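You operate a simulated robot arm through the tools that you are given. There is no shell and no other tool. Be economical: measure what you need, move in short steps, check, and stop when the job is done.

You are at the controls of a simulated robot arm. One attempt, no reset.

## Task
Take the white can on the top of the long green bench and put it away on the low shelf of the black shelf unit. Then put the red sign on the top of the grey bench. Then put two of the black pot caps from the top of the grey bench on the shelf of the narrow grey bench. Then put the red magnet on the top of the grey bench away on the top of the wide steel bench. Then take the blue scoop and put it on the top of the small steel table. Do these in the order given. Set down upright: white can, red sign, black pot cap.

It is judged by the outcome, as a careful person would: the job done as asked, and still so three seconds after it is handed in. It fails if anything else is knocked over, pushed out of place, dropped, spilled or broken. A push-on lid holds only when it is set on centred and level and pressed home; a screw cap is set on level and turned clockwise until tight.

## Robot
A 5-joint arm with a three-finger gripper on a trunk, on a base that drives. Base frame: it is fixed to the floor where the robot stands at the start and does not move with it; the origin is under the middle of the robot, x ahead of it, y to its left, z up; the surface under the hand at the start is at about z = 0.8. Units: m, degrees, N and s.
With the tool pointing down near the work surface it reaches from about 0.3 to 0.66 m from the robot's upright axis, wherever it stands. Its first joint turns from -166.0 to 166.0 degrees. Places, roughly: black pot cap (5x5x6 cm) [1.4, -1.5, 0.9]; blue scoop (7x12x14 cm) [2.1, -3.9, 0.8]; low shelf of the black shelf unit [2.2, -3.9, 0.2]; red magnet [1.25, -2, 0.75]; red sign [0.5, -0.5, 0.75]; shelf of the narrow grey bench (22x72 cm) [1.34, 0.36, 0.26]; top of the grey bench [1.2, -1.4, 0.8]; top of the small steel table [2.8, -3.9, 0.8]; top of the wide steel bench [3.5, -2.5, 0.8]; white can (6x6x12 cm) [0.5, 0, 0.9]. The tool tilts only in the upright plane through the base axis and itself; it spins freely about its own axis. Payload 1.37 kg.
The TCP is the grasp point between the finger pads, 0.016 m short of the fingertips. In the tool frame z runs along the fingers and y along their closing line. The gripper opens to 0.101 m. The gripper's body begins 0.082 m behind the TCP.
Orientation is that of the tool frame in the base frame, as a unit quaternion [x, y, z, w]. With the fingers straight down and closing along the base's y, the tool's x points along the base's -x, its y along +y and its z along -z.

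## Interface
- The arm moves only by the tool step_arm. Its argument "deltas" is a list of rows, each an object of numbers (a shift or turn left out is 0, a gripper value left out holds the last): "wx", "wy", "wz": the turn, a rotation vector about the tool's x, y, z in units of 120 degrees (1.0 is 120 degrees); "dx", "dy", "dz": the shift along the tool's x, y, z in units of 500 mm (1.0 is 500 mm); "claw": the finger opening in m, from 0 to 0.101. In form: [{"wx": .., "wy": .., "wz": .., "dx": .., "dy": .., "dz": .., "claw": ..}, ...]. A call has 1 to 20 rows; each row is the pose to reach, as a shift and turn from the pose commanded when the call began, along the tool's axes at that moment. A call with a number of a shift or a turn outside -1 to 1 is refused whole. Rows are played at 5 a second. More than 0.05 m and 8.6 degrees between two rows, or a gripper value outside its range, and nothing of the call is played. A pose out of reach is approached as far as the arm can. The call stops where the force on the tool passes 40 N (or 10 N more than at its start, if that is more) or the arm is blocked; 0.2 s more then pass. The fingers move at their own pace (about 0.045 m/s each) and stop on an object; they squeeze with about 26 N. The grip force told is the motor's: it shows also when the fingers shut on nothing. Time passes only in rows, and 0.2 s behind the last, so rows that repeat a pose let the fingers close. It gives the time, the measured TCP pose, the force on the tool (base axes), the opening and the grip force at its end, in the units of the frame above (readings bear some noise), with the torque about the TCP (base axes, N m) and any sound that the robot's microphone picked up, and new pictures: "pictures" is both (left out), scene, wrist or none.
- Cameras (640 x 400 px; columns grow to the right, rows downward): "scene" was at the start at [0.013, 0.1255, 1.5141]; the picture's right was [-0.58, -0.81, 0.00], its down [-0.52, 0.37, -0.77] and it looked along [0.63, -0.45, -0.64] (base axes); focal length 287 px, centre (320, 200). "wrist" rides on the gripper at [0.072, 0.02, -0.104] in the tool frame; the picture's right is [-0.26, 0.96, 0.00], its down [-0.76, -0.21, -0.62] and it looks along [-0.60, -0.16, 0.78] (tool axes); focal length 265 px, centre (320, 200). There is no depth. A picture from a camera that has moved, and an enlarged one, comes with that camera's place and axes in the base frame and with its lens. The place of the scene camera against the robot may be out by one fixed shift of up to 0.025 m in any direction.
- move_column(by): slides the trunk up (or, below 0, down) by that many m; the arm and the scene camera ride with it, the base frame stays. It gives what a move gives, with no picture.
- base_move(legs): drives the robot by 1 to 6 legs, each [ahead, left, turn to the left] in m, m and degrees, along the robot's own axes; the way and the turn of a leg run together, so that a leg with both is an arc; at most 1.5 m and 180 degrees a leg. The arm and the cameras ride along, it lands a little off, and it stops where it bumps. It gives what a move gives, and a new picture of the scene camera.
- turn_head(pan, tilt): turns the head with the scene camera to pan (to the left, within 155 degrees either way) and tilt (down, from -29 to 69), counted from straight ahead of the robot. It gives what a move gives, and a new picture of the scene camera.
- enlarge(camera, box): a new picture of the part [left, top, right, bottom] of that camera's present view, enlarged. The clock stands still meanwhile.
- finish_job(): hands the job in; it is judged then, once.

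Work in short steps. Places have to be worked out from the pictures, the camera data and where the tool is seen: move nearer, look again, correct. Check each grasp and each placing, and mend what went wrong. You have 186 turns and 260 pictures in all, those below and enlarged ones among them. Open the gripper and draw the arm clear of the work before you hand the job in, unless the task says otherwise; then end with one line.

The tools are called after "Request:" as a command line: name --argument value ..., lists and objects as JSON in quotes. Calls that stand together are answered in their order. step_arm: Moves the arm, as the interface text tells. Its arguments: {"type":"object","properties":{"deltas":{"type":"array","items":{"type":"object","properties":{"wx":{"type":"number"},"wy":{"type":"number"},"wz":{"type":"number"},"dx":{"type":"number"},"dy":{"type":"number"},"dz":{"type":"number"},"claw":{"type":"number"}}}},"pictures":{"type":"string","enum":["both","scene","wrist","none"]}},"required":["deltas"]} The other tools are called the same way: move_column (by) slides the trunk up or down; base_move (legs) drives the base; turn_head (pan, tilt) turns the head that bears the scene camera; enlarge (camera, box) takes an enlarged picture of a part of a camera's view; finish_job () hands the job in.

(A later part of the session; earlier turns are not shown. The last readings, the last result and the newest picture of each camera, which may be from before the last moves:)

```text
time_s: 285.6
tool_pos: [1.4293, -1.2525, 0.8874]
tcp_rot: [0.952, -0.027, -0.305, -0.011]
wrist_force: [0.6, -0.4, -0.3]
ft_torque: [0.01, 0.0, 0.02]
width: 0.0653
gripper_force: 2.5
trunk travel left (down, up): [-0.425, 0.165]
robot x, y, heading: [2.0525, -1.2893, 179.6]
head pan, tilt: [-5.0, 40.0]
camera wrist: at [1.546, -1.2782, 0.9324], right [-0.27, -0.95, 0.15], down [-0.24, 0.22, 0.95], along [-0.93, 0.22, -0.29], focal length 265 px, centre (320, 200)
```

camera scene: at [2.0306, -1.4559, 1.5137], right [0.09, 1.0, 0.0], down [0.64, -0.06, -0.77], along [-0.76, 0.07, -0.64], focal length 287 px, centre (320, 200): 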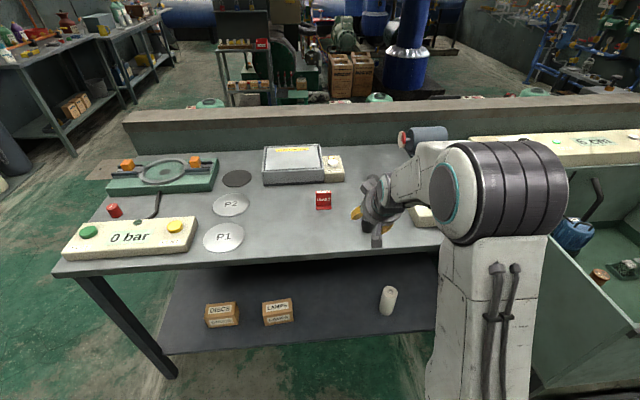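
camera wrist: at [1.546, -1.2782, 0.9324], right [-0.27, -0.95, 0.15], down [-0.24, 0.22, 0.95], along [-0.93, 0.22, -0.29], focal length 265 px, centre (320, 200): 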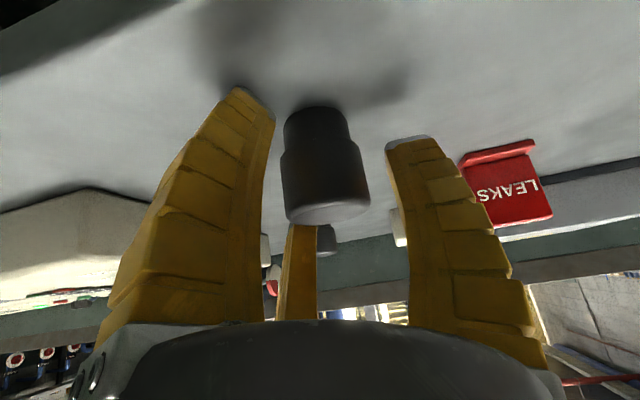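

Well centred; I close and lift.

Request:
step_arm --deltas '[{"claw": 0.03}, {"claw": 0.02}, {"claw": 0.01}, {"claw": 0.0}, {"claw": 0.0}, {"claw": 0.0}]' --pictures "none"

Request:
step_arm --deltas '[{"dx": -0.029, "dz": -0.041}, {"dx": -0.058, "dz": -0.082}, {"dx": -0.087, "dz": -0.123}, {"dx": -0.1, "dz": -0.18}, {"dx": -0.1, "dz": -0.25}, {"dx": -0.1, "dz": -0.32}, {"dx": -0.1, "dz": -0.32}]' --pictures "both"

```text
time_s: 287.1
tool_pos: [1.4284, -1.2507, 0.89]
tcp_rot: [0.952, -0.028, -0.306, -0.011]
wrist_force: [-0.6, 1.3, 4.6]
ft_torque: [-0.02, 0.03, 0.02]
width: 0.0437
gripper_force: 25.8
trunk travel left (down, up): [-0.425, 0.165]
robot x, y, heading: [2.047, -1.2914, 179.7]
head pan, tilt: [-5.0, 40.0]
```

```text
time_s: 288.6
tool_pos: [1.4805, -1.2567, 1.0483]
tcp_rot: [0.952, -0.027, -0.305, -0.01]
wrist_force: [-0.2, 0.7, -0.5]
ft_torque: [0.01, -0.01, 0.01]
width: 0.0426
gripper_force: 26.2
trunk travel left (down, up): [-0.425, 0.165]
robot x, y, heading: [2.0508, -1.2895, 180.1]
head pan, tilt: [-5.0, 40.0]
camera scene: at [2.0306, -1.4559, 1.5136], right [0.09, 1.0, 0.0], down [0.64, -0.06, -0.77], along [-0.76, 0.07, -0.64], focal length 287 px, centre (320, 200)
camera wrist: at [1.5978, -1.2819, 1.0922], right [-0.27, -0.95, 0.15], down [-0.24, 0.22, 0.95], along [-0.93, 0.22, -0.29], focal length 265 px, centre (320, 200)
```

scene: 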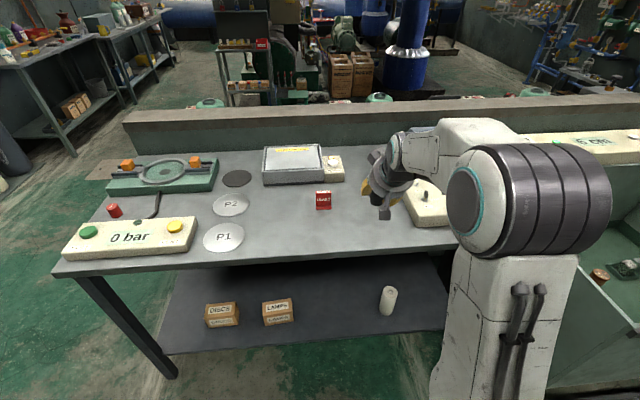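
wrist: 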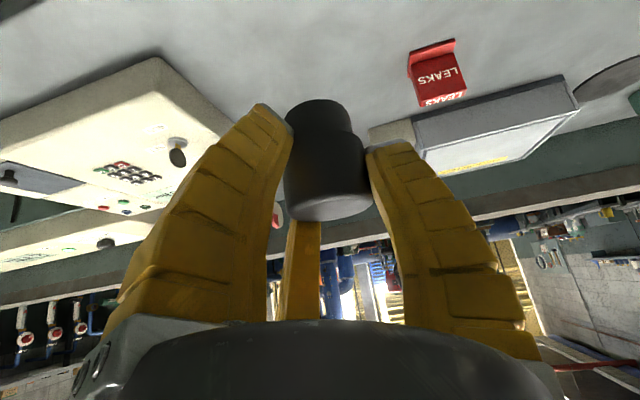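

Second cap is held. I drive north clear of the cover plate to the narrow bench.

Request:
base_move --legs '[[-0.12, 0, 0], [0, -1.0, 0], [0, -1.0, 0], [0.35, -0.3, 0], [0.5, -0.2, 0], [0, 0, 90]]'

Request:
move_column --by -0.4

Request:
turn_head --pan 10 --tilt 45

```text
time_s: 308.4
tool_pos: [1.3086, 0.6229, 1.0482]
tcp_rot: [0.68, 0.666, -0.219, 0.212]
wrist_force: [-0.1, 0.3, -1.1]
ft_torque: [0.01, -0.06, 0.0]
width: 0.0424
gripper_force: 26.2
trunk travel left (down, up): [-0.425, 0.165]
robot x, y, heading: [1.3232, 1.1928, -88.2]
head pan, tilt: [-5.0, 40.0]
camera scene: at [1.4933, 1.1758, 1.5137], right [-1.0, 0.06, 0.0], down [0.04, 0.64, -0.77], along [-0.04, -0.76, -0.64], focal length 287 px, centre (320, 200)
```

scene: 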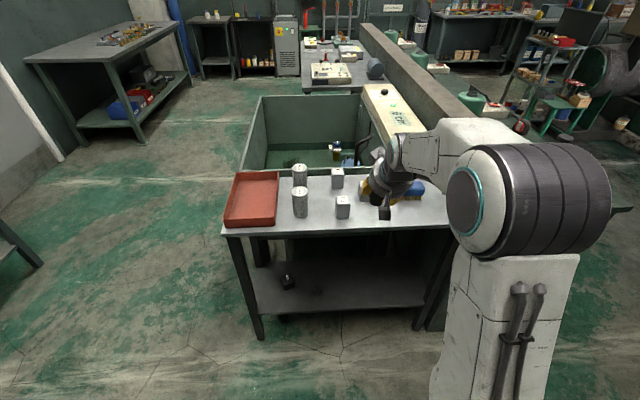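

```text
time_s: 312.2
tool_pos: [1.3098, 0.6222, 0.649]
tcp_rot: [0.681, 0.666, -0.219, 0.212]
wrist_force: [0.5, -0.2, -0.7]
ft_torque: [-0.01, 0.01, -0.06]
width: 0.0416
gripper_force: 25.8
trunk travel left (down, up): [-0.025, 0.565]
robot x, y, heading: [1.3216, 1.2023, -88.3]
head pan, tilt: [-5.0, 40.0]
```

```text
time_s: 313.0
tool_pos: [1.3093, 0.6221, 0.647]
tcp_rot: [0.68, 0.666, -0.219, 0.212]
wrist_force: [-0.2, -0.2, -0.6]
ft_torque: [0.04, -0.01, 0.01]
width: 0.0417
gripper_force: 26.5
trunk travel left (down, up): [-0.025, 0.565]
robot x, y, heading: [1.3162, 1.198, -87.9]
head pan, tilt: [10.0, 45.0]
camera scene: at [1.5146, 1.1811, 1.1064], right [-0.98, -0.2, 0.0], down [-0.14, 0.69, -0.71], along [0.14, -0.69, -0.71], focal length 287 px, centre (320, 200)
```

scene: 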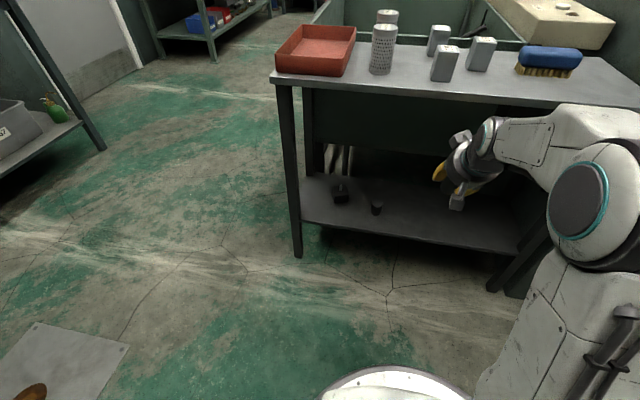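

The robot stands right; the first cap is standing on the shelf. I lower the arm and drive 0.145 m ahead.

Request:
step_arm --deltas '[{"dx": 0.048, "dz": 0.068}, {"dx": 0.096, "dz": 0.135}, {"dx": 0.144, "dz": 0.203}, {"dx": 0.191, "dz": 0.27}, {"dx": 0.239, "dz": 0.338}, {"dx": 0.287, "dz": 0.405}, {"dx": 0.324, "dz": 0.457}, {"dx": 0.324, "dz": 0.457}]' --pictures "none"

Request:
base_move --legs '[[0.145, 0, 0]]'

Request:
step_arm --deltas '[{"dx": 0}]' --pictures "wrist"

```text
time_s: 314.8
tool_pos: [1.3089, 0.6194, 0.3669]
tcp_rot: [0.68, 0.666, -0.22, 0.213]
wrist_force: [-0.4, 0.2, 0.1]
ft_torque: [0.01, 0.03, -0.02]
width: 0.0415
gripper_force: 26.2
trunk travel left (down, up): [-0.025, 0.565]
robot x, y, heading: [1.3242, 1.1952, -88.4]
head pan, tilt: [10.0, 45.0]
```

```text
time_s: 316.1
tool_pos: [1.3135, 0.4741, 0.3671]
tcp_rot: [0.681, 0.666, -0.219, 0.212]
wrist_force: [-1.0, 0.3, -1.0]
ft_torque: [0.01, 0.01, -0.02]
width: 0.0417
gripper_force: 26.4
trunk travel left (down, up): [-0.025, 0.565]
robot x, y, heading: [1.3263, 1.0476, -88.2]
head pan, tilt: [10.0, 45.0]
camera scene: at [1.5191, 1.0359, 1.1064], right [-0.98, -0.2, 0.0], down [-0.14, 0.69, -0.71], along [0.14, -0.69, -0.71], focal length 287 px, centre (320, 200)
```

scene: 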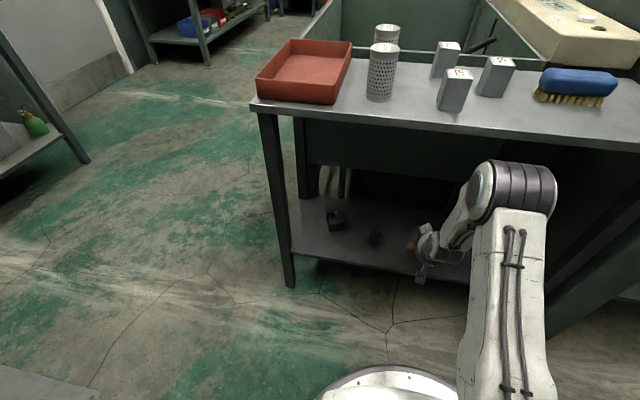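

```text
time_s: 316.5
tool_pos: [1.3135, 0.4739, 0.3669]
tcp_rot: [0.68, 0.667, -0.217, 0.212]
wrist_force: [0.0, -0.3, 0.0]
ft_torque: [0.03, -0.01, -0.01]
width: 0.0415
gripper_force: 26.2
trunk travel left (down, up): [-0.025, 0.565]
robot x, y, heading: [1.3245, 1.052, -88.4]
head pan, tilt: [10.0, 45.0]
camera wrist: at [1.3359, 0.5932, 0.4102], right [0.96, -0.24, 0.15], down [-0.21, -0.25, 0.95], along [-0.19, -0.94, -0.29], focal length 265 px, centre (320, 200)
```

wrist: 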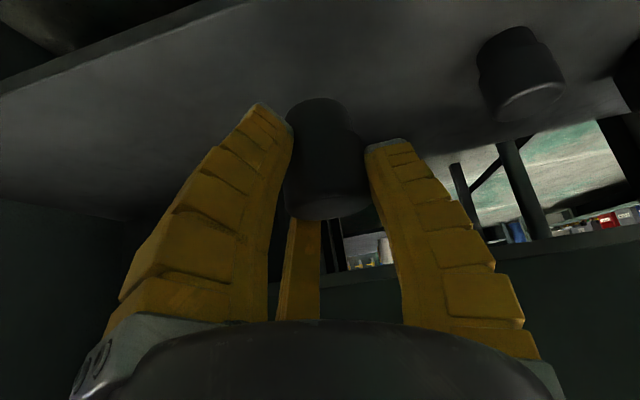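

I move in and lower, ending with slow rows to contact at about z 0.306.

Request:
step_arm --deltas '[{"dx": -0.043, "dz": 0.051}, {"dx": -0.085, "dz": 0.102}, {"dx": -0.063, "dz": 0.133}, {"dx": -0.041, "dz": 0.164}, {"dx": -0.0375, "dz": 0.169}, {"dx": -0.035, "dz": 0.1725}, {"dx": -0.0325, "dz": 0.176}]' --pictures "wrist"

```text
time_s: 318.1
tool_pos: [1.3114, 0.4094, 0.3055]
tcp_rot: [0.68, 0.666, -0.221, 0.214]
wrist_force: [0.6, 4.2, 11.3]
ft_torque: [0.24, -0.03, 0.03]
width: 0.0425
gripper_force: 25.9
trunk travel left (down, up): [-0.025, 0.565]
robot x, y, heading: [1.3241, 1.0526, -88.3]
head pan, tilt: [10.0, 45.0]
camera wrist: at [1.3344, 0.528, 0.3493], right [0.96, -0.24, 0.15], down [-0.21, -0.25, 0.95], along [-0.19, -0.94, -0.29], focal length 265 px, centre (320, 200)
```

wrist: 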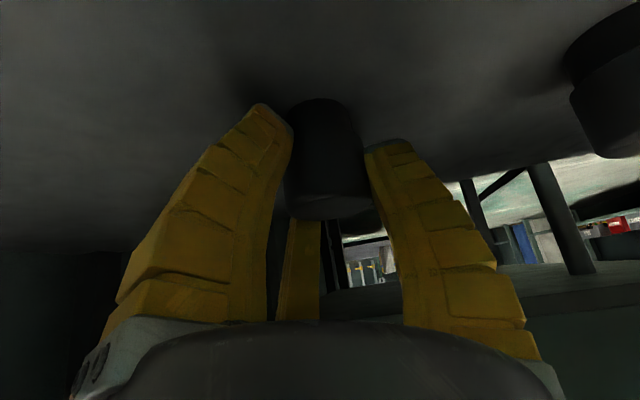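

In contact at 11 N. I ease 1 mm, open to 0.062, and then withdraw along the tool axis.

Request:
step_arm --deltas '[{"dx": -0.001, "dz": -0.0015}, {"dx": -0.001, "dz": -0.0015, "claw": 0.046}, {"dx": -0.001, "dz": -0.0015, "claw": 0.052}, {"dx": -0.001, "dz": -0.0015, "claw": 0.058}, {"dx": -0.001, "dz": -0.0015, "claw": 0.062}, {"dx": -0.001, "dz": -0.0015, "claw": 0.062}]' --pictures "wrist"

Request:
step_arm --deltas '[{"dz": -0.05}, {"dz": -0.1}, {"dz": -0.16}, {"dz": -0.22}, {"dz": -0.28, "dx": 0.06}, {"dz": -0.3, "dx": 0.14}, {"dz": -0.3, "dx": 0.14}]' --pictures "wrist"

Request:
enlarge --camera "scene" --box '[280, 160, 480, 310]'

```text
time_s: 319.5
tool_pos: [1.3114, 0.4099, 0.3044]
tcp_rot: [0.68, 0.667, -0.219, 0.212]
wrist_force: [1.1, 0.0, 1.2]
ft_torque: [-0.02, 0.0, -0.01]
width: 0.0655
gripper_force: 2.3
trunk travel left (down, up): [-0.025, 0.565]
robot x, y, heading: [1.3282, 1.0524, -88.3]
head pan, tilt: [10.0, 45.0]
camera wrist: at [1.3342, 0.5287, 0.349], right [0.96, -0.24, 0.15], down [-0.21, -0.25, 0.95], along [-0.19, -0.94, -0.29], focal length 265 px, centre (320, 200)
```

wrist: 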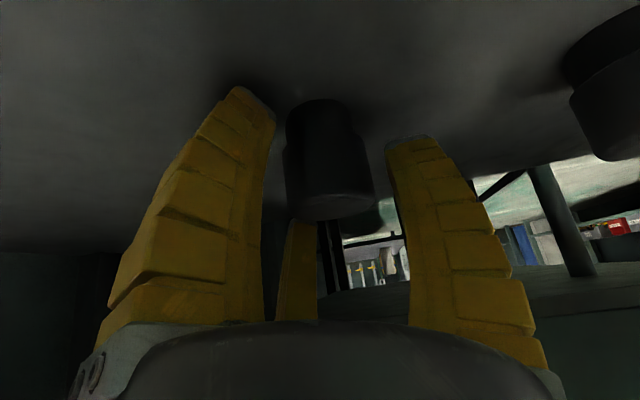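

```text
time_s: 321.1
tool_pos: [1.3165, 0.5562, 0.3867]
tcp_rot: [0.68, 0.666, -0.22, 0.212]
wrist_force: [0.3, 0.6, 0.1]
ft_torque: [0.01, 0.0, 0.01]
width: 0.0654
gripper_force: 2.6
trunk travel left (down, up): [-0.025, 0.565]
robot x, y, heading: [1.3247, 1.0502, -87.9]
head pan, tilt: [10.0, 45.0]
camera wrist: at [1.3384, 0.6739, 0.4304], right [0.96, -0.24, 0.15], down [-0.21, -0.25, 0.95], along [-0.19, -0.94, -0.29], focal length 265 px, centre (320, 200)
```

wrist: 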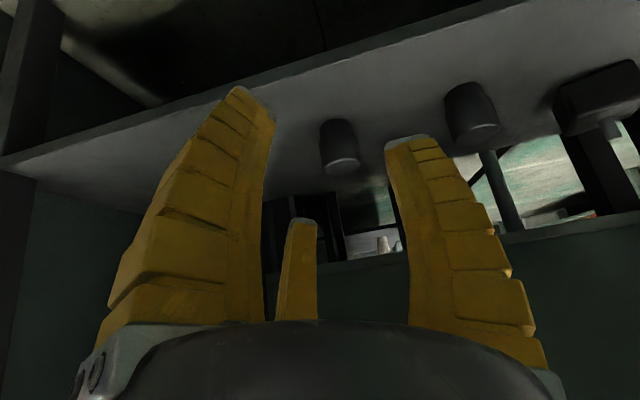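

```text
2.67 times, centred on (380, 235) of scene
camera zoom: at [1.5191, 1.0359, 1.1064], right [-0.98, -0.2, 0.0], down [-0.14, 0.69, -0.71], along [0.14, -0.69, -0.71], focal length 766 px, centre (160, 107)
```

zoom: 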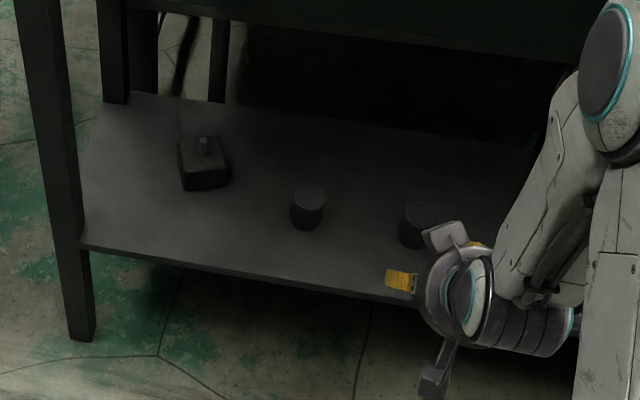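

Both caps stand upright on the shelf. Next the red magnet: I back out, raise trunk and arm, bring the tool vertical, and drive round to the south end of the grey bench.

Request:
base_move --legs '[[-0.17, 0, 0]]'

Request:
move_column --by 0.4

Request:
step_arm --deltas '[{"dx": -0.05, "dz": -0.07}, {"dx": -0.1, "dz": -0.14}, {"dx": -0.15, "dz": -0.21}, {"dx": -0.2, "dz": -0.28}, {"dx": -0.25, "dz": -0.35}, {"dx": -0.3, "dz": -0.42}, {"dx": -0.3, "dz": -0.42}]' --pictures "none"

Request:
base_move --legs '[[0, 0, -91], [-0.5, 0.2, 0], [-0.35, 0.3, 0], [0, 1.2, 0], [0, 1.2, 0]]'

```text
time_s: 322.6
tool_pos: [1.3106, 0.7229, 0.3858]
tcp_rot: [0.681, 0.666, -0.219, 0.212]
wrist_force: [0.2, 0.2, -0.7]
ft_torque: [0.03, -0.04, 0.02]
width: 0.0651
gripper_force: 2.3
trunk travel left (down, up): [-0.025, 0.565]
robot x, y, heading: [1.3204, 1.2171, -88.3]
head pan, tilt: [10.0, 45.0]
camera scene: at [1.514, 1.2036, 1.1064], right [-0.98, -0.2, 0.0], down [-0.14, 0.69, -0.71], along [0.14, -0.69, -0.71], focal length 287 px, centre (320, 200)
```

scene: 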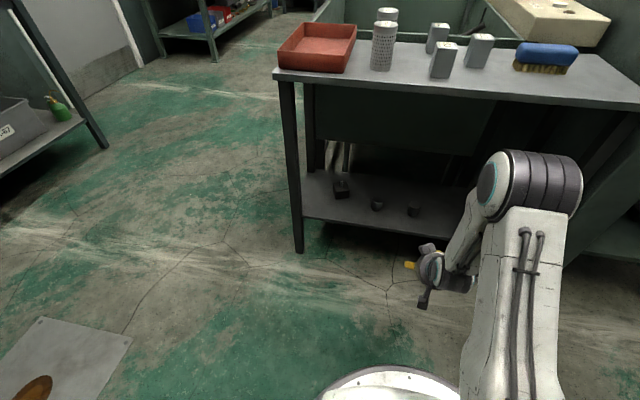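

```text
time_s: 326.4
tool_pos: [1.3094, 0.7224, 0.7862]
tcp_rot: [0.681, 0.666, -0.219, 0.213]
wrist_force: [-0.9, 0.5, 0.1]
ft_torque: [0.03, 0.01, 0.03]
width: 0.0654
gripper_force: 3.1
trunk travel left (down, up): [-0.425, 0.165]
robot x, y, heading: [1.3205, 1.2162, -88.2]
head pan, tilt: [10.0, 45.0]
```

```text
time_s: 328.0
tool_pos: [1.3125, 0.723, 1.0449]
tcp_rot: [0.681, 0.666, -0.219, 0.213]
wrist_force: [0.1, 0.7, 0.5]
ft_torque: [0.01, 0.02, 0.01]
width: 0.0653
gripper_force: 2.6
trunk travel left (down, up): [-0.425, 0.165]
robot x, y, heading: [1.3186, 1.2153, -88.3]
head pan, tilt: [10.0, 45.0]
```

```text
time_s: 348.7
tool_pos: [1.5675, -1.6433, 1.0442]
tcp_rot: [0.952, -0.041, -0.303, -0.014]
wrist_force: [0.8, 0.2, 0.4]
ft_torque: [0.01, 0.0, 0.0]
width: 0.0655
gripper_force: 1.9
trunk travel left (down, up): [-0.425, 0.165]
robot x, y, heading: [2.0648, -1.6823, 178.3]
head pan, tilt: [10.0, 45.0]
camera scene: at [2.0392, -1.8722, 1.5064], right [-0.14, 0.99, 0.0], down [0.7, 0.1, -0.71], along [-0.7, -0.1, -0.71], focal length 287 px, centre (320, 200)
```

scene: 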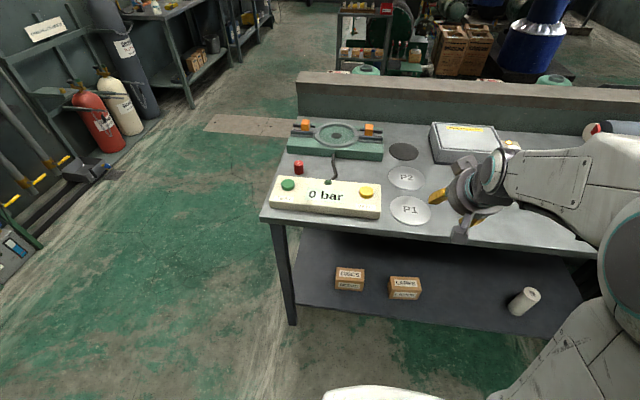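

I enlarge the magnet's surroundings.

Request:
enlarge --camera "scene" --box '[250, 110, 430, 230]'

```text
3.33 times, centred on (340, 170) of scene
camera zoom: at [2.0392, -1.8722, 1.5064], right [-0.14, 0.99, 0.0], down [0.7, 0.1, -0.71], along [-0.7, -0.1, -0.71], focal length 958 px, centre (253, 300)
```

zoom: 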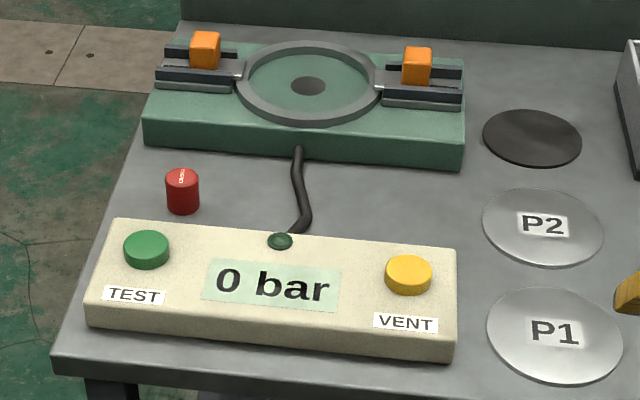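

The magnet is a small cylinder near (1.28, -2.05) with good clearance. I approach from this side: tool vertical, then move 0.13 m ahead and 0.37 m left.

Request:
step_arm --deltas '[{"wy": 0.06}, {"wy": 0.12}, {"wy": 0.18}, {"wy": 0.24}, {"wy": 0.295}, {"wy": 0.295}]' --pictures "none"

Request:
base_move --legs '[[0, 0.37, 0], [0.13, 0, 0]]'

Request:
step_arm --deltas '[{"dx": 0}]' --pictures "wrist"

```text
time_s: 350.1
tool_pos: [1.5678, -1.6425, 1.0437]
tcp_rot: [0.999, -0.042, 0.0, -0.001]
wrist_force: [0.0, -0.4, 0.0]
ft_torque: [0.01, -0.01, -0.01]
width: 0.0653
gripper_force: 2.3
trunk travel left (down, up): [-0.425, 0.165]
robot x, y, heading: [2.0625, -1.6887, 177.9]
head pan, tilt: [10.0, 45.0]
```

```text
time_s: 353.3
tool_pos: [1.4236, -1.9997, 1.0432]
tcp_rot: [0.999, -0.045, -0.001, 0.0]
wrist_force: [-0.5, 0.3, 0.1]
ft_torque: [0.0, -0.05, -0.01]
width: 0.0652
gripper_force: 2.5
trunk travel left (down, up): [-0.425, 0.165]
robot x, y, heading: [1.9157, -2.0436, 178.0]
head pan, tilt: [10.0, 45.0]
camera scene: at [1.8938, -2.2303, 1.5064], right [-0.14, 0.99, 0.0], down [0.7, 0.1, -0.71], along [-0.7, -0.1, -0.71], focal length 287 px, centre (320, 200)
```

scene: 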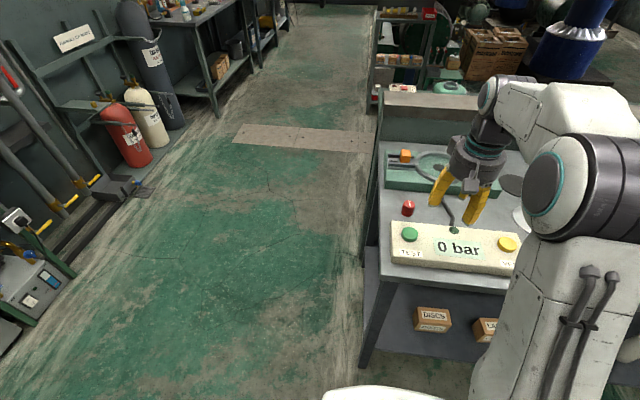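

```text
time_s: 353.7
tool_pos: [1.4246, -2.0008, 1.0442]
tcp_rot: [0.999, -0.045, -0.002, 0.0]
wrist_force: [-0.3, -0.4, 0.1]
ft_torque: [-0.04, 0.04, -0.03]
width: 0.0651
gripper_force: 2.7
trunk travel left (down, up): [-0.425, 0.165]
robot x, y, heading: [1.9193, -2.0403, 177.6]
head pan, tilt: [10.0, 45.0]
camera wrist: at [1.4944, -2.0256, 1.149], right [-0.35, -0.94, 0.0], down [-0.73, 0.27, 0.62], along [-0.58, 0.22, -0.78], focal length 265 px, centre (320, 200)
```

wrist: 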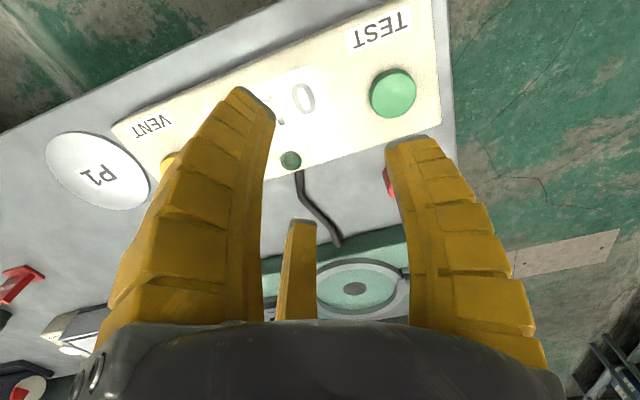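

The magnet is near (1.285, -2.05). I lower to z 0.96 and move out above it, slightly short, to look.

Request:
step_arm --deltas '[{"dz": 0.08}, {"dz": 0.16}, {"dz": 0.16, "dx": -0.07, "dy": 0.04}, {"dz": 0.16, "dx": -0.14, "dy": 0.08}, {"dz": 0.16, "dx": -0.2, "dy": 0.121}, {"dz": 0.16, "dx": -0.2, "dy": 0.121}]' --pictures "both"

Request:
enlarge --camera "wrist" --box '[240, 40, 440, 200]'

```text
time_s: 355.1
tool_pos: [1.3199, -2.0504, 0.9631]
tcp_rot: [0.999, -0.044, -0.001, 0.0]
wrist_force: [-0.1, -0.8, 0.3]
ft_torque: [-0.02, 0.01, 0.0]
width: 0.0652
gripper_force: 2.6
trunk travel left (down, up): [-0.425, 0.165]
robot x, y, heading: [1.9187, -2.0406, 178.1]
head pan, tilt: [10.0, 45.0]
camera scene: at [1.8946, -2.2304, 1.5064], right [-0.14, 0.99, 0.0], down [0.7, 0.1, -0.71], along [-0.7, -0.1, -0.71], focal length 287 px, centre (320, 200)
camera wrist: at [1.3893, -2.0775, 1.0685], right [-0.35, -0.94, 0.0], down [-0.73, 0.27, 0.62], along [-0.58, 0.22, -0.78], focal length 265 px, centre (320, 200)
```

scene: 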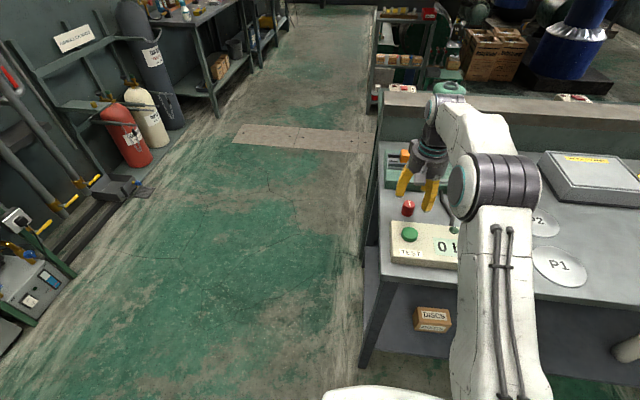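
wrist: 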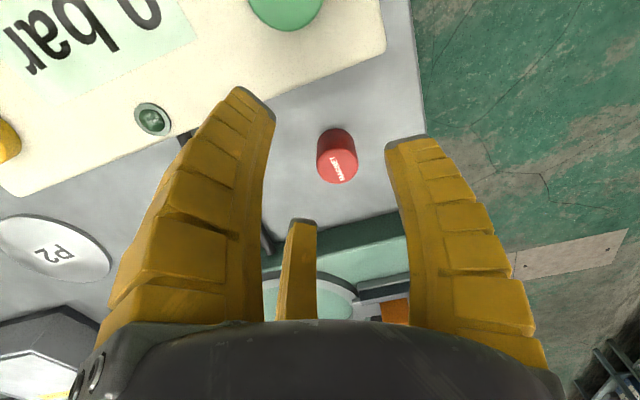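

```text
2.50 times, centred on (340, 120) of wrist
camera zoom: at [1.3893, -2.0775, 1.0685], right [-0.35, -0.94, 0.0], down [-0.73, 0.27, 0.62], along [-0.58, 0.22, -0.78], focal length 664 px, centre (270, 400)
```

zoom: 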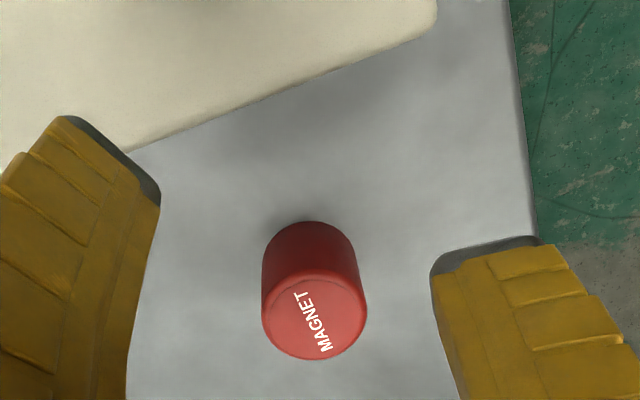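

The magnet is at (1.280, -2.051), 3.5 cm tall. I move over it and descend to z 0.872.

Request:
step_arm --deltas '[{"dx": -0.04, "dy": 0.004}, {"dx": -0.08, "dy": 0.009, "dz": 0.03}, {"dx": -0.08, "dy": 0.009, "dz": 0.09}, {"dx": -0.08, "dy": 0.009, "dz": 0.15}, {"dx": -0.08, "dy": 0.009, "dz": 0.182}, {"dx": -0.08, "dy": 0.009, "dz": 0.182}]' --pictures "wrist"

```text
time_s: 356.5
tool_pos: [1.279, -2.052, 0.8733]
tcp_rot: [0.999, -0.045, -0.001, 0.0]
wrist_force: [0.0, 0.6, -0.3]
ft_torque: [0.0, 0.0, -0.02]
width: 0.0651
gripper_force: 2.8
trunk travel left (down, up): [-0.425, 0.165]
robot x, y, heading: [1.9176, -2.0418, 178.0]
head pan, tilt: [10.0, 45.0]
camera wrist: at [1.3489, -2.0777, 0.9778], right [-0.35, -0.94, 0.0], down [-0.73, 0.27, 0.62], along [-0.58, 0.22, -0.78], focal length 265 px, centre (320, 200)
```

wrist: 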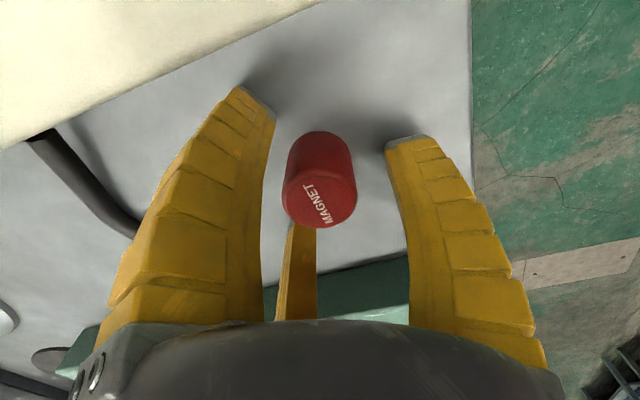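

Centred. I close, then lift 6 cm.

Request:
step_arm --deltas '[{"claw": 0.03}, {"claw": 0.02}, {"claw": 0.01}, {"claw": 0.0}, {"claw": 0.0}, {"claw": 0.0}, {"claw": 0.0}]' --pictures "none"

Request:
step_arm --deltas '[{"dz": -0.03}, {"dz": -0.07}, {"dz": -0.12}, {"dz": -0.14, "dx": 0.06}, {"dz": -0.18, "dx": 0.15}, {"dz": -0.22, "dx": 0.24}, {"dz": -0.25, "dx": 0.3}, {"dz": -0.25, "dx": 0.3}]' --pictures "both"

```text
time_s: 358.1
tool_pos: [1.2785, -2.0519, 0.8733]
tcp_rot: [0.999, -0.044, -0.002, 0.0]
wrist_force: [-1.6, -0.9, 5.4]
ft_torque: [-0.01, 0.15, -0.01]
width: 0.0279
gripper_force: 26.4
trunk travel left (down, up): [-0.425, 0.165]
robot x, y, heading: [1.9181, -2.0409, 178.0]
head pan, tilt: [10.0, 45.0]
```

```text
time_s: 359.9
tool_pos: [1.4295, -2.0646, 0.9965]
tcp_rot: [0.999, -0.044, -0.001, 0.0]
wrist_force: [-0.2, -0.8, -0.4]
ft_torque: [-0.03, -0.02, 0.01]
width: 0.026
gripper_force: 25.6
trunk travel left (down, up): [-0.425, 0.165]
robot x, y, heading: [1.9169, -2.0422, 177.5]
head pan, tilt: [10.0, 45.0]
camera scene: at [1.8946, -2.2304, 1.5064], right [-0.14, 0.99, 0.0], down [0.7, 0.1, -0.71], along [-0.7, -0.1, -0.71], focal length 287 px, centre (320, 200)
camera wrist: at [1.4993, -2.0903, 1.1016], right [-0.35, -0.94, 0.0], down [-0.73, 0.27, 0.62], along [-0.58, 0.22, -0.78], focal length 265 px, centre (320, 200)
```

scene: 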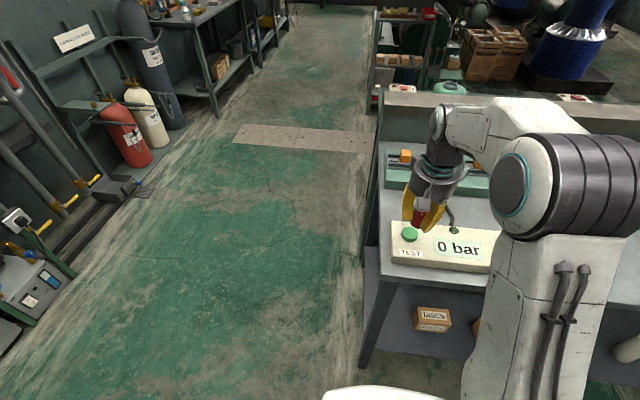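
wrist: 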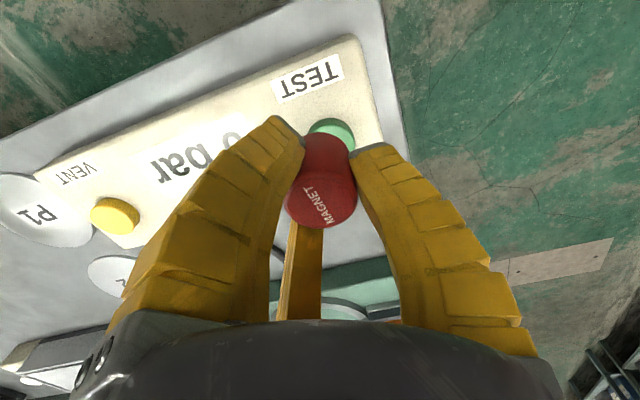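

Magnet held. I back off, turn to face the wide steel bench, and look.

Request:
step_arm --deltas '[{"dz": -0.06}, {"dz": -0.12}, {"dz": -0.12}]' --pictures "none"

Request:
base_move --legs '[[-0.35, 0.3, 0], [0, 0, -178]]'

Request:
turn_head --pan 0 --tilt 35

```text
time_s: 360.7
tool_pos: [1.4305, -2.0661, 1.0569]
tcp_rot: [0.999, -0.045, -0.001, -0.001]
wrist_force: [-0.3, 1.0, -2.4]
ft_torque: [0.01, 0.01, 0.02]
width: 0.0262
gripper_force: 25.9
trunk travel left (down, up): [-0.425, 0.165]
robot x, y, heading: [1.919, -2.042, 177.8]
head pan, tilt: [10.0, 45.0]
```

```text
time_s: 370.6
tool_pos: [2.7379, -2.2952, 1.0571]
tcp_rot: [0.009, 1.0, 0.0, 0.001]
wrist_force: [-1.4, 0.1, -0.2]
ft_torque: [-0.01, -0.01, -0.06]
width: 0.0258
gripper_force: 26.5
trunk travel left (down, up): [-0.425, 0.165]
robot x, y, heading: [2.253, -2.3522, 2.0]
head pan, tilt: [10.0, 45.0]
camera scene: at [2.269, -2.1657, 1.5064], right [0.21, -0.98, 0.0], down [-0.69, -0.15, -0.71], along [0.69, 0.15, -0.71], focal length 287 px, centre (320, 200)
```

scene: 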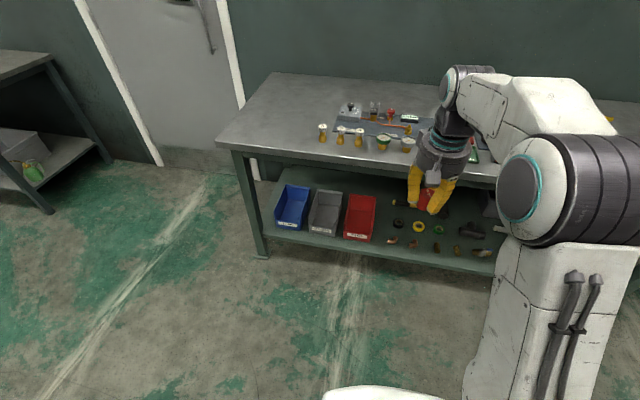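

```text
time_s: 371.3
tool_pos: [2.738, -2.2972, 1.0567]
tcp_rot: [0.008, 1.0, 0.0, 0.0]
wrist_force: [-0.1, 0.2, -0.1]
ft_torque: [0.0, -0.01, 0.0]
width: 0.0254
gripper_force: 26.2
trunk travel left (down, up): [-0.425, 0.165]
robot x, y, heading: [2.252, -2.3573, 1.9]
head pan, tilt: [0.0, 35.0]
camera scene: at [2.2774, -2.1794, 1.5212], right [0.04, -1.0, 0.0], down [-0.57, -0.02, -0.82], along [0.82, 0.03, -0.57], focal length 287 px, centre (320, 200)
```

scene: 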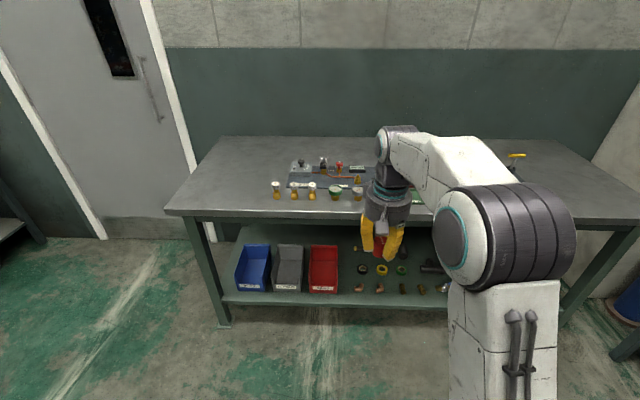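

The north (left) end of the bench top is free, around (3.32, -1.72). I strafe left and approach.

Request:
base_move --legs '[[0, 0.58, -2], [0.42, 0, 0]]'

Request:
step_arm --deltas '[{"dx": 0}]' --pictures "wrist"

```text
time_s: 376.8
tool_pos: [3.1524, -1.7322, 1.0576]
tcp_rot: [0.028, 1.0, -0.001, 0.001]
wrist_force: [0.3, 0.0, -1.7]
ft_torque: [-0.01, 0.0, -0.02]
width: 0.0254
gripper_force: 26.0
trunk travel left (down, up): [-0.425, 0.165]
robot x, y, heading: [2.664, -1.7706, -0.4]
head pan, tilt: [0.0, 35.0]
camera scene: at [2.6974, -1.596, 1.5212], right [-0.01, -1.0, 0.0], down [-0.57, 0.0, -0.82], along [0.82, -0.01, -0.57], focal length 287 px, centre (320, 200)
```

scene: 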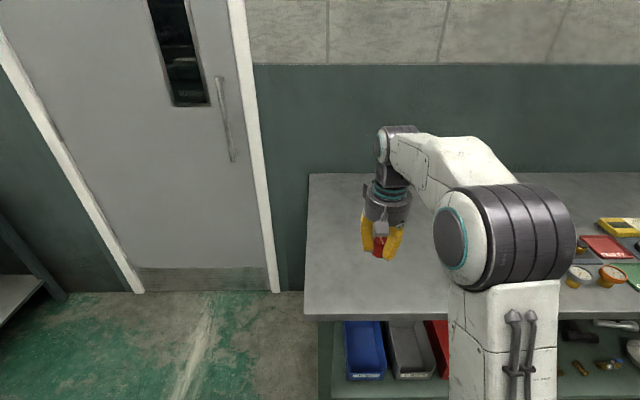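

```text
time_s: 377.2
tool_pos: [3.1519, -1.7319, 1.0573]
tcp_rot: [0.029, 1.0, 0.0, 0.001]
wrist_force: [-0.3, -0.2, -1.0]
ft_torque: [0.0, -0.03, 0.01]
width: 0.0256
gripper_force: 26.5
trunk travel left (down, up): [-0.425, 0.165]
robot x, y, heading: [2.6634, -1.7713, -0.4]
head pan, tilt: [0.0, 35.0]
camera wrist: at [3.0804, -1.7077, 1.1619], right [0.32, 0.95, 0.0], down [0.74, -0.25, 0.62], along [0.59, -0.2, -0.78], focal length 265 px, centre (320, 200)
```

wrist: 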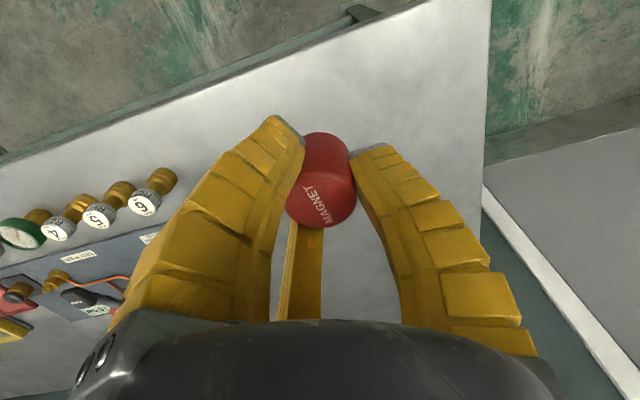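

I extend over the bench to (3.27, -1.73) and lower to z 0.90.

Request:
step_arm --deltas '[{"dz": 0.08}, {"dz": 0.16, "dx": -0.03}, {"dz": 0.18, "dx": -0.1}, {"dz": 0.2, "dx": -0.17}, {"dz": 0.25, "dx": -0.236}, {"dz": 0.314, "dx": -0.236}, {"dz": 0.314, "dx": -0.236}]' --pictures "both"

```text
time_s: 378.8
tool_pos: [3.2667, -1.7383, 0.8986]
tcp_rot: [0.029, 1.0, 0.0, 0.001]
wrist_force: [-0.2, -0.9, -0.7]
ft_torque: [-0.04, 0.0, 0.04]
width: 0.0256
gripper_force: 26.3
trunk travel left (down, up): [-0.425, 0.165]
robot x, y, heading: [2.6639, -1.7687, -0.5]
head pan, tilt: [0.0, 35.0]
camera scene: at [2.6968, -1.596, 1.5212], right [-0.01, -1.0, 0.0], down [-0.57, 0.0, -0.82], along [0.82, -0.01, -0.57], focal length 287 px, centre (320, 200)
camera wrist: at [3.1957, -1.7132, 1.0047], right [0.32, 0.95, 0.0], down [0.74, -0.25, 0.62], along [0.59, -0.2, -0.78], focal length 265 px, centre (320, 200)
```

scene: 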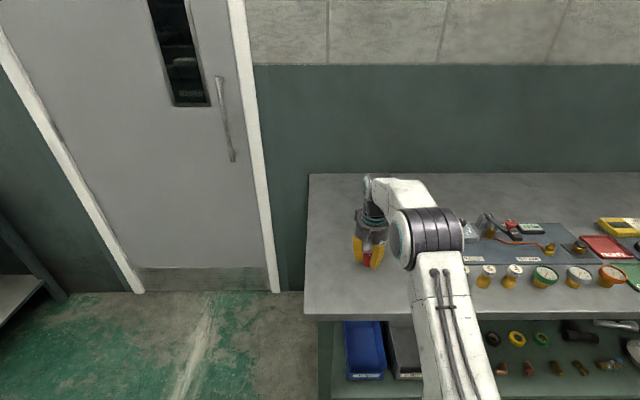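
wrist: 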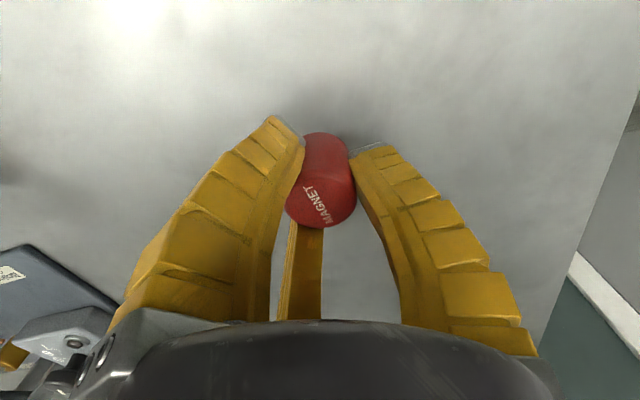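

I lower slowly, 5 mm per row, watching the force.

Request:
step_arm --deltas '[{"dz": 0.01}, {"dz": 0.02}, {"dz": 0.03}, {"dz": 0.04}, {"dz": 0.05}, {"dz": 0.056}]' --pictures "wrist"

```text
time_s: 380.2
tool_pos: [3.2701, -1.7386, 0.8744]
tcp_rot: [0.029, 1.0, 0.001, 0.003]
wrist_force: [-1.4, 0.2, 10.2]
ft_torque: [0.03, -0.08, 0.02]
width: 0.0256
gripper_force: 26.2
trunk travel left (down, up): [-0.425, 0.165]
robot x, y, heading: [2.6681, -1.7704, -0.3]
head pan, tilt: [0.0, 35.0]
camera wrist: at [3.1984, -1.7142, 0.9792], right [0.32, 0.95, 0.0], down [0.74, -0.25, 0.63], along [0.59, -0.2, -0.78], focal length 265 px, centre (320, 200)
```

wrist: 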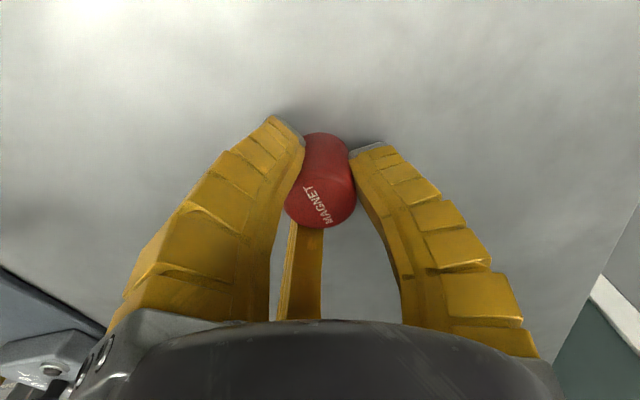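

Contact at 10 N; the magnet rests on the bench. I open and rise.

Request:
step_arm --deltas '[{"dz": -0.003, "claw": 0.03}, {"dz": -0.003, "claw": 0.04}, {"dz": -0.003, "claw": 0.055}, {"dz": -0.003, "claw": 0.065}, {"dz": -0.003, "claw": 0.065}, {"dz": -0.06}, {"dz": -0.14}, {"dz": -0.2, "dx": 0.05}, {"dz": -0.26, "dx": 0.14}, {"dz": -0.32, "dx": 0.22}, {"dz": -0.32, "dx": 0.22}]' --pictures "both"

```text
refused: row 9 steps farther than a row can; nothing moved
```

Request:
step_arm --deltas '[{"dz": -0.003, "claw": 0.03}, {"dz": -0.003, "claw": 0.04}, {"dz": -0.003, "claw": 0.055}, {"dz": -0.003, "claw": 0.065}, {"dz": -0.003, "claw": 0.065}, {"dz": -0.06}, {"dz": -0.13}, {"dz": -0.18, "dx": 0.04}, {"dz": -0.23, "dx": 0.1}, {"dz": -0.28, "dx": 0.16}, {"dz": -0.32, "dx": 0.22}, {"dz": -0.32, "dx": 0.22}]' --pictures "both"

```text
time_s: 382.8
tool_pos: [3.158, -1.7325, 1.0313]
tcp_rot: [0.029, 1.0, 0.0, 0.001]
wrist_force: [-0.4, 0.4, -0.2]
ft_torque: [0.02, -0.01, 0.01]
width: 0.0681
gripper_force: 2.8
trunk travel left (down, up): [-0.425, 0.165]
robot x, y, heading: [2.6631, -1.7707, -0.3]
head pan, tilt: [0.0, 35.0]
camera scene: at [2.6967, -1.596, 1.5212], right [-0.01, -1.0, 0.0], down [-0.57, 0.0, -0.82], along [0.82, -0.01, -0.57], focal length 287 px, centre (320, 200)
camera wrist: at [3.0868, -1.7086, 1.1366], right [0.32, 0.95, 0.0], down [0.74, -0.25, 0.62], along [0.59, -0.2, -0.78], focal length 265 px, centre (320, 200)
```

scene: 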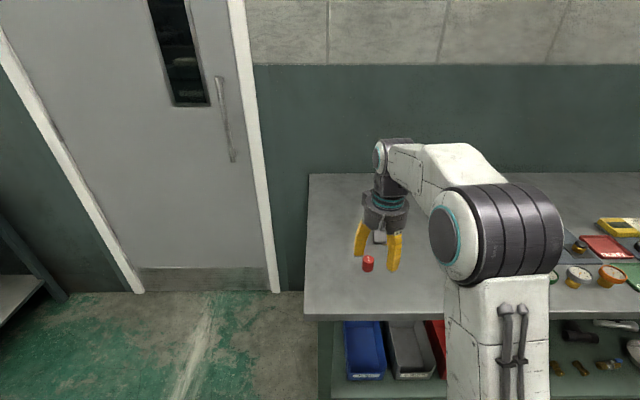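
wrist: 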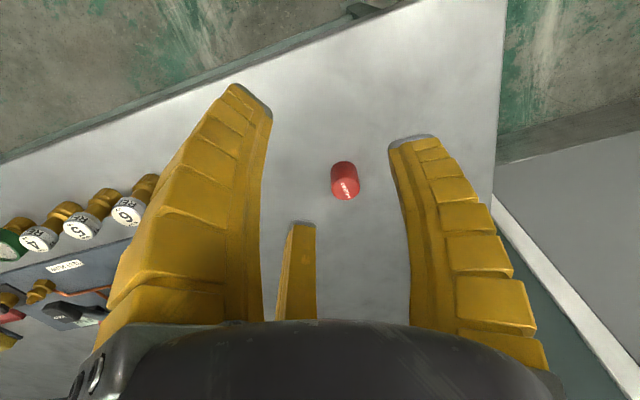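

The magnet is placed. Now to the blue scoop: I back off, turn right, and drive to the black unit.

Request:
base_move --legs '[[-0.4, 0, 0], [0, 0, -90], [1.0, 0, 0], [0, -0.12, 0]]'

Request:
turn_head --pan 0 --tilt 35

Request:
enlarge --camera "scene" --box '[180, 110, 460, 270]'

```text
time_s: 394.8
tool_pos: [2.1634, -3.2602, 1.0312]
tcp_rot: [0.731, 0.682, 0.0, 0.0]
wrist_force: [-0.5, -0.3, 0.2]
ft_torque: [-0.01, 0.01, 0.0]
width: 0.0679
gripper_force: 2.2
trunk travel left (down, up): [-0.425, 0.165]
robot x, y, heading: [2.1291, -2.7641, -91.0]
head pan, tilt: [0.0, 35.0]
camera scene: at [2.3073, -2.7977, 1.5213], right [-1.0, 0.02, 0.0], down [0.01, 0.57, -0.82], along [-0.01, -0.82, -0.57], focal length 287 px, centre (320, 200)
```

scene: 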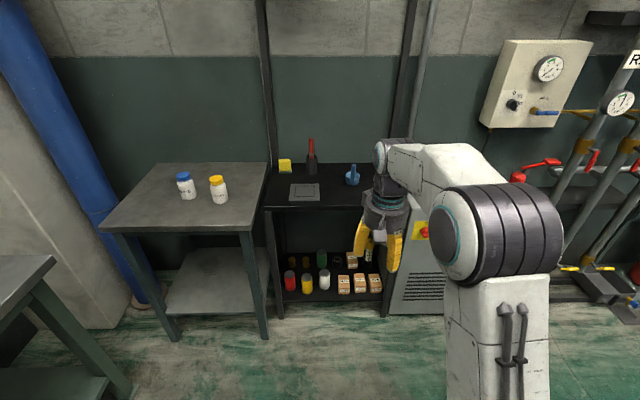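

```text
time_s: 395.4
tool_pos: [2.1626, -3.261, 1.0297]
tcp_rot: [0.731, 0.682, -0.001, 0.0]
wrist_force: [-0.2, 0.4, 0.1]
ft_torque: [0.01, 0.0, -0.01]
width: 0.0683
gripper_force: 2.4
trunk travel left (down, up): [-0.425, 0.165]
robot x, y, heading: [2.1273, -2.7686, -91.0]
head pan, tilt: [0.0, 35.0]
camera scene: at [2.3081, -2.7977, 1.5212], right [-1.0, 0.02, 0.0], down [0.01, 0.57, -0.82], along [-0.01, -0.82, -0.57], focal length 287 px, centre (320, 200)
```

scene: 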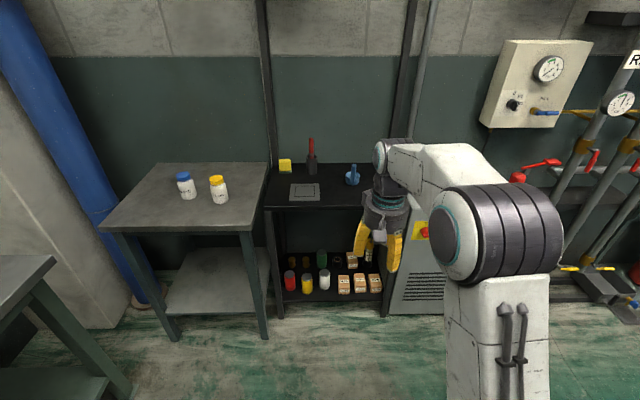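

```text
2.29 times, centred on (320, 190) of scene
camera zoom: at [2.3081, -2.7977, 1.5212], right [-1.0, 0.02, 0.0], down [0.01, 0.57, -0.82], along [-0.01, -0.82, -0.57], focal length 657 px, centre (320, 223)
```

zoom: 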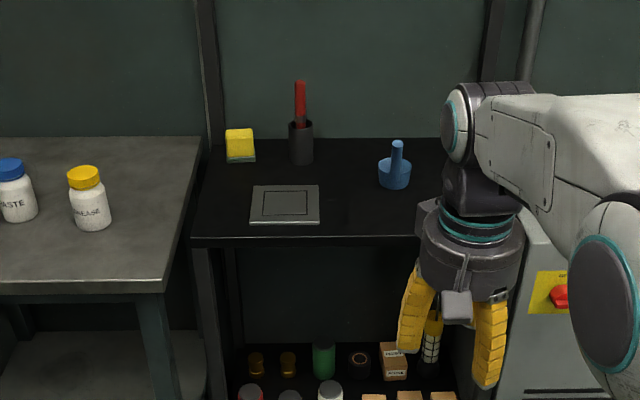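

The scoop stands near (2.14, -3.92) with its handle up. I drive 0.45 m ahead and look with the wrist camera.

Request:
base_move --legs '[[0.43, 0, 1]]'

Request:
step_arm --deltas '[{"claw": 0.08}, {"claw": 0.08}]' --pictures "wrist"

Request:
turn_head --pan -10 --tilt 45

```text
time_s: 398.1
tool_pos: [2.1667, -3.6978, 1.031]
tcp_rot: [0.726, 0.687, -0.001, 0.0]
wrist_force: [-0.9, 0.6, 0.0]
ft_torque: [-0.02, 0.01, 0.02]
width: 0.0682
gripper_force: 2.5
trunk travel left (down, up): [-0.425, 0.165]
robot x, y, heading: [2.124, -3.2015, -90.2]
head pan, tilt: [0.0, 35.0]
camera scene: at [2.3043, -3.2307, 1.5212], right [-1.0, 0.0, 0.0], down [0.0, 0.57, -0.82], along [0.0, -0.82, -0.57], focal length 287 px, centre (320, 200)
```

scene: 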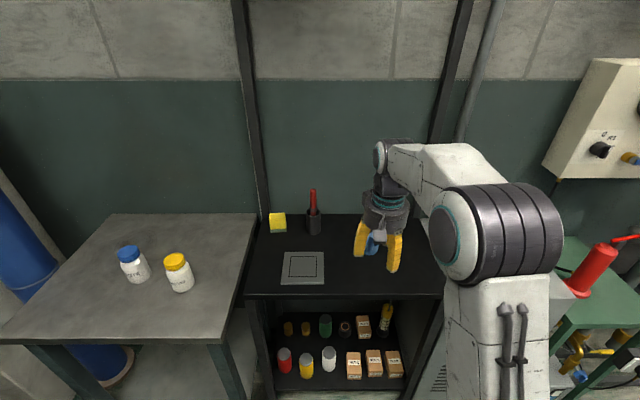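

```text
time_s: 398.6
tool_pos: [2.1669, -3.6955, 1.0311]
tcp_rot: [0.726, 0.688, 0.0, 0.001]
wrist_force: [0.4, -0.3, -0.5]
ft_torque: [-0.01, -0.03, 0.03]
width: 0.082
gripper_force: 2.1
trunk travel left (down, up): [-0.425, 0.165]
robot x, y, heading: [2.1246, -3.2003, -90.0]
head pan, tilt: [0.0, 35.0]
camera wrist: at [2.1887, -3.6246, 1.1365], right [0.95, -0.32, 0.0], down [-0.25, -0.74, 0.62], along [-0.2, -0.59, -0.78], focal length 265 px, centre (320, 200)
```

wrist: 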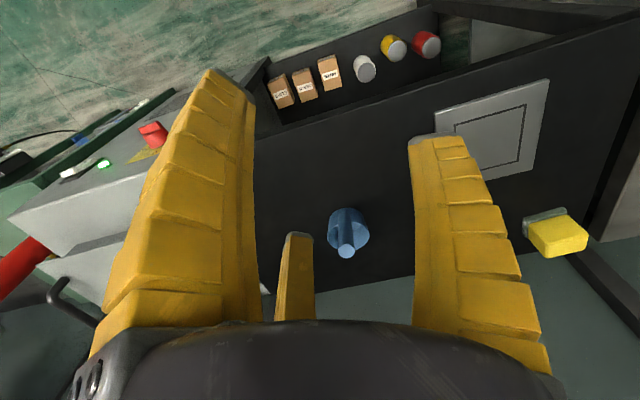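

```text
time_s: 399.4
tool_pos: [2.1662, -3.6955, 1.0316]
tcp_rot: [0.726, 0.688, 0.0, 0.001]
wrist_force: [-0.3, 0.0, -0.2]
ft_torque: [0.0, 0.01, 0.01]
width: 0.0823
gripper_force: 1.1
trunk travel left (down, up): [-0.425, 0.165]
robot x, y, heading: [2.1264, -3.2038, -90.2]
head pan, tilt: [-10.0, 45.0]
camera scene: at [2.2902, -3.2223, 1.5064], right [-0.98, 0.18, 0.0], down [0.12, 0.7, -0.71], along [-0.12, -0.7, -0.71], focal length 287 px, centre (320, 200)
```

scene: 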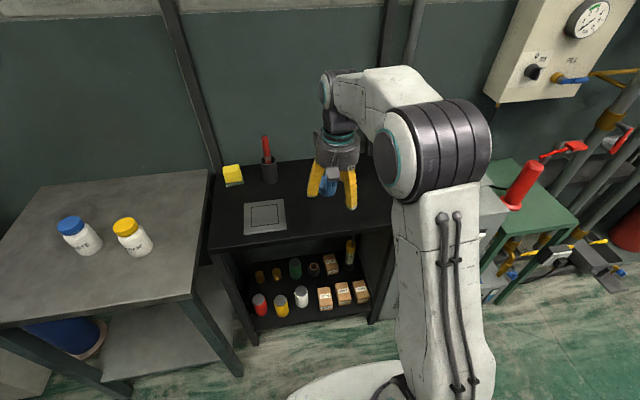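

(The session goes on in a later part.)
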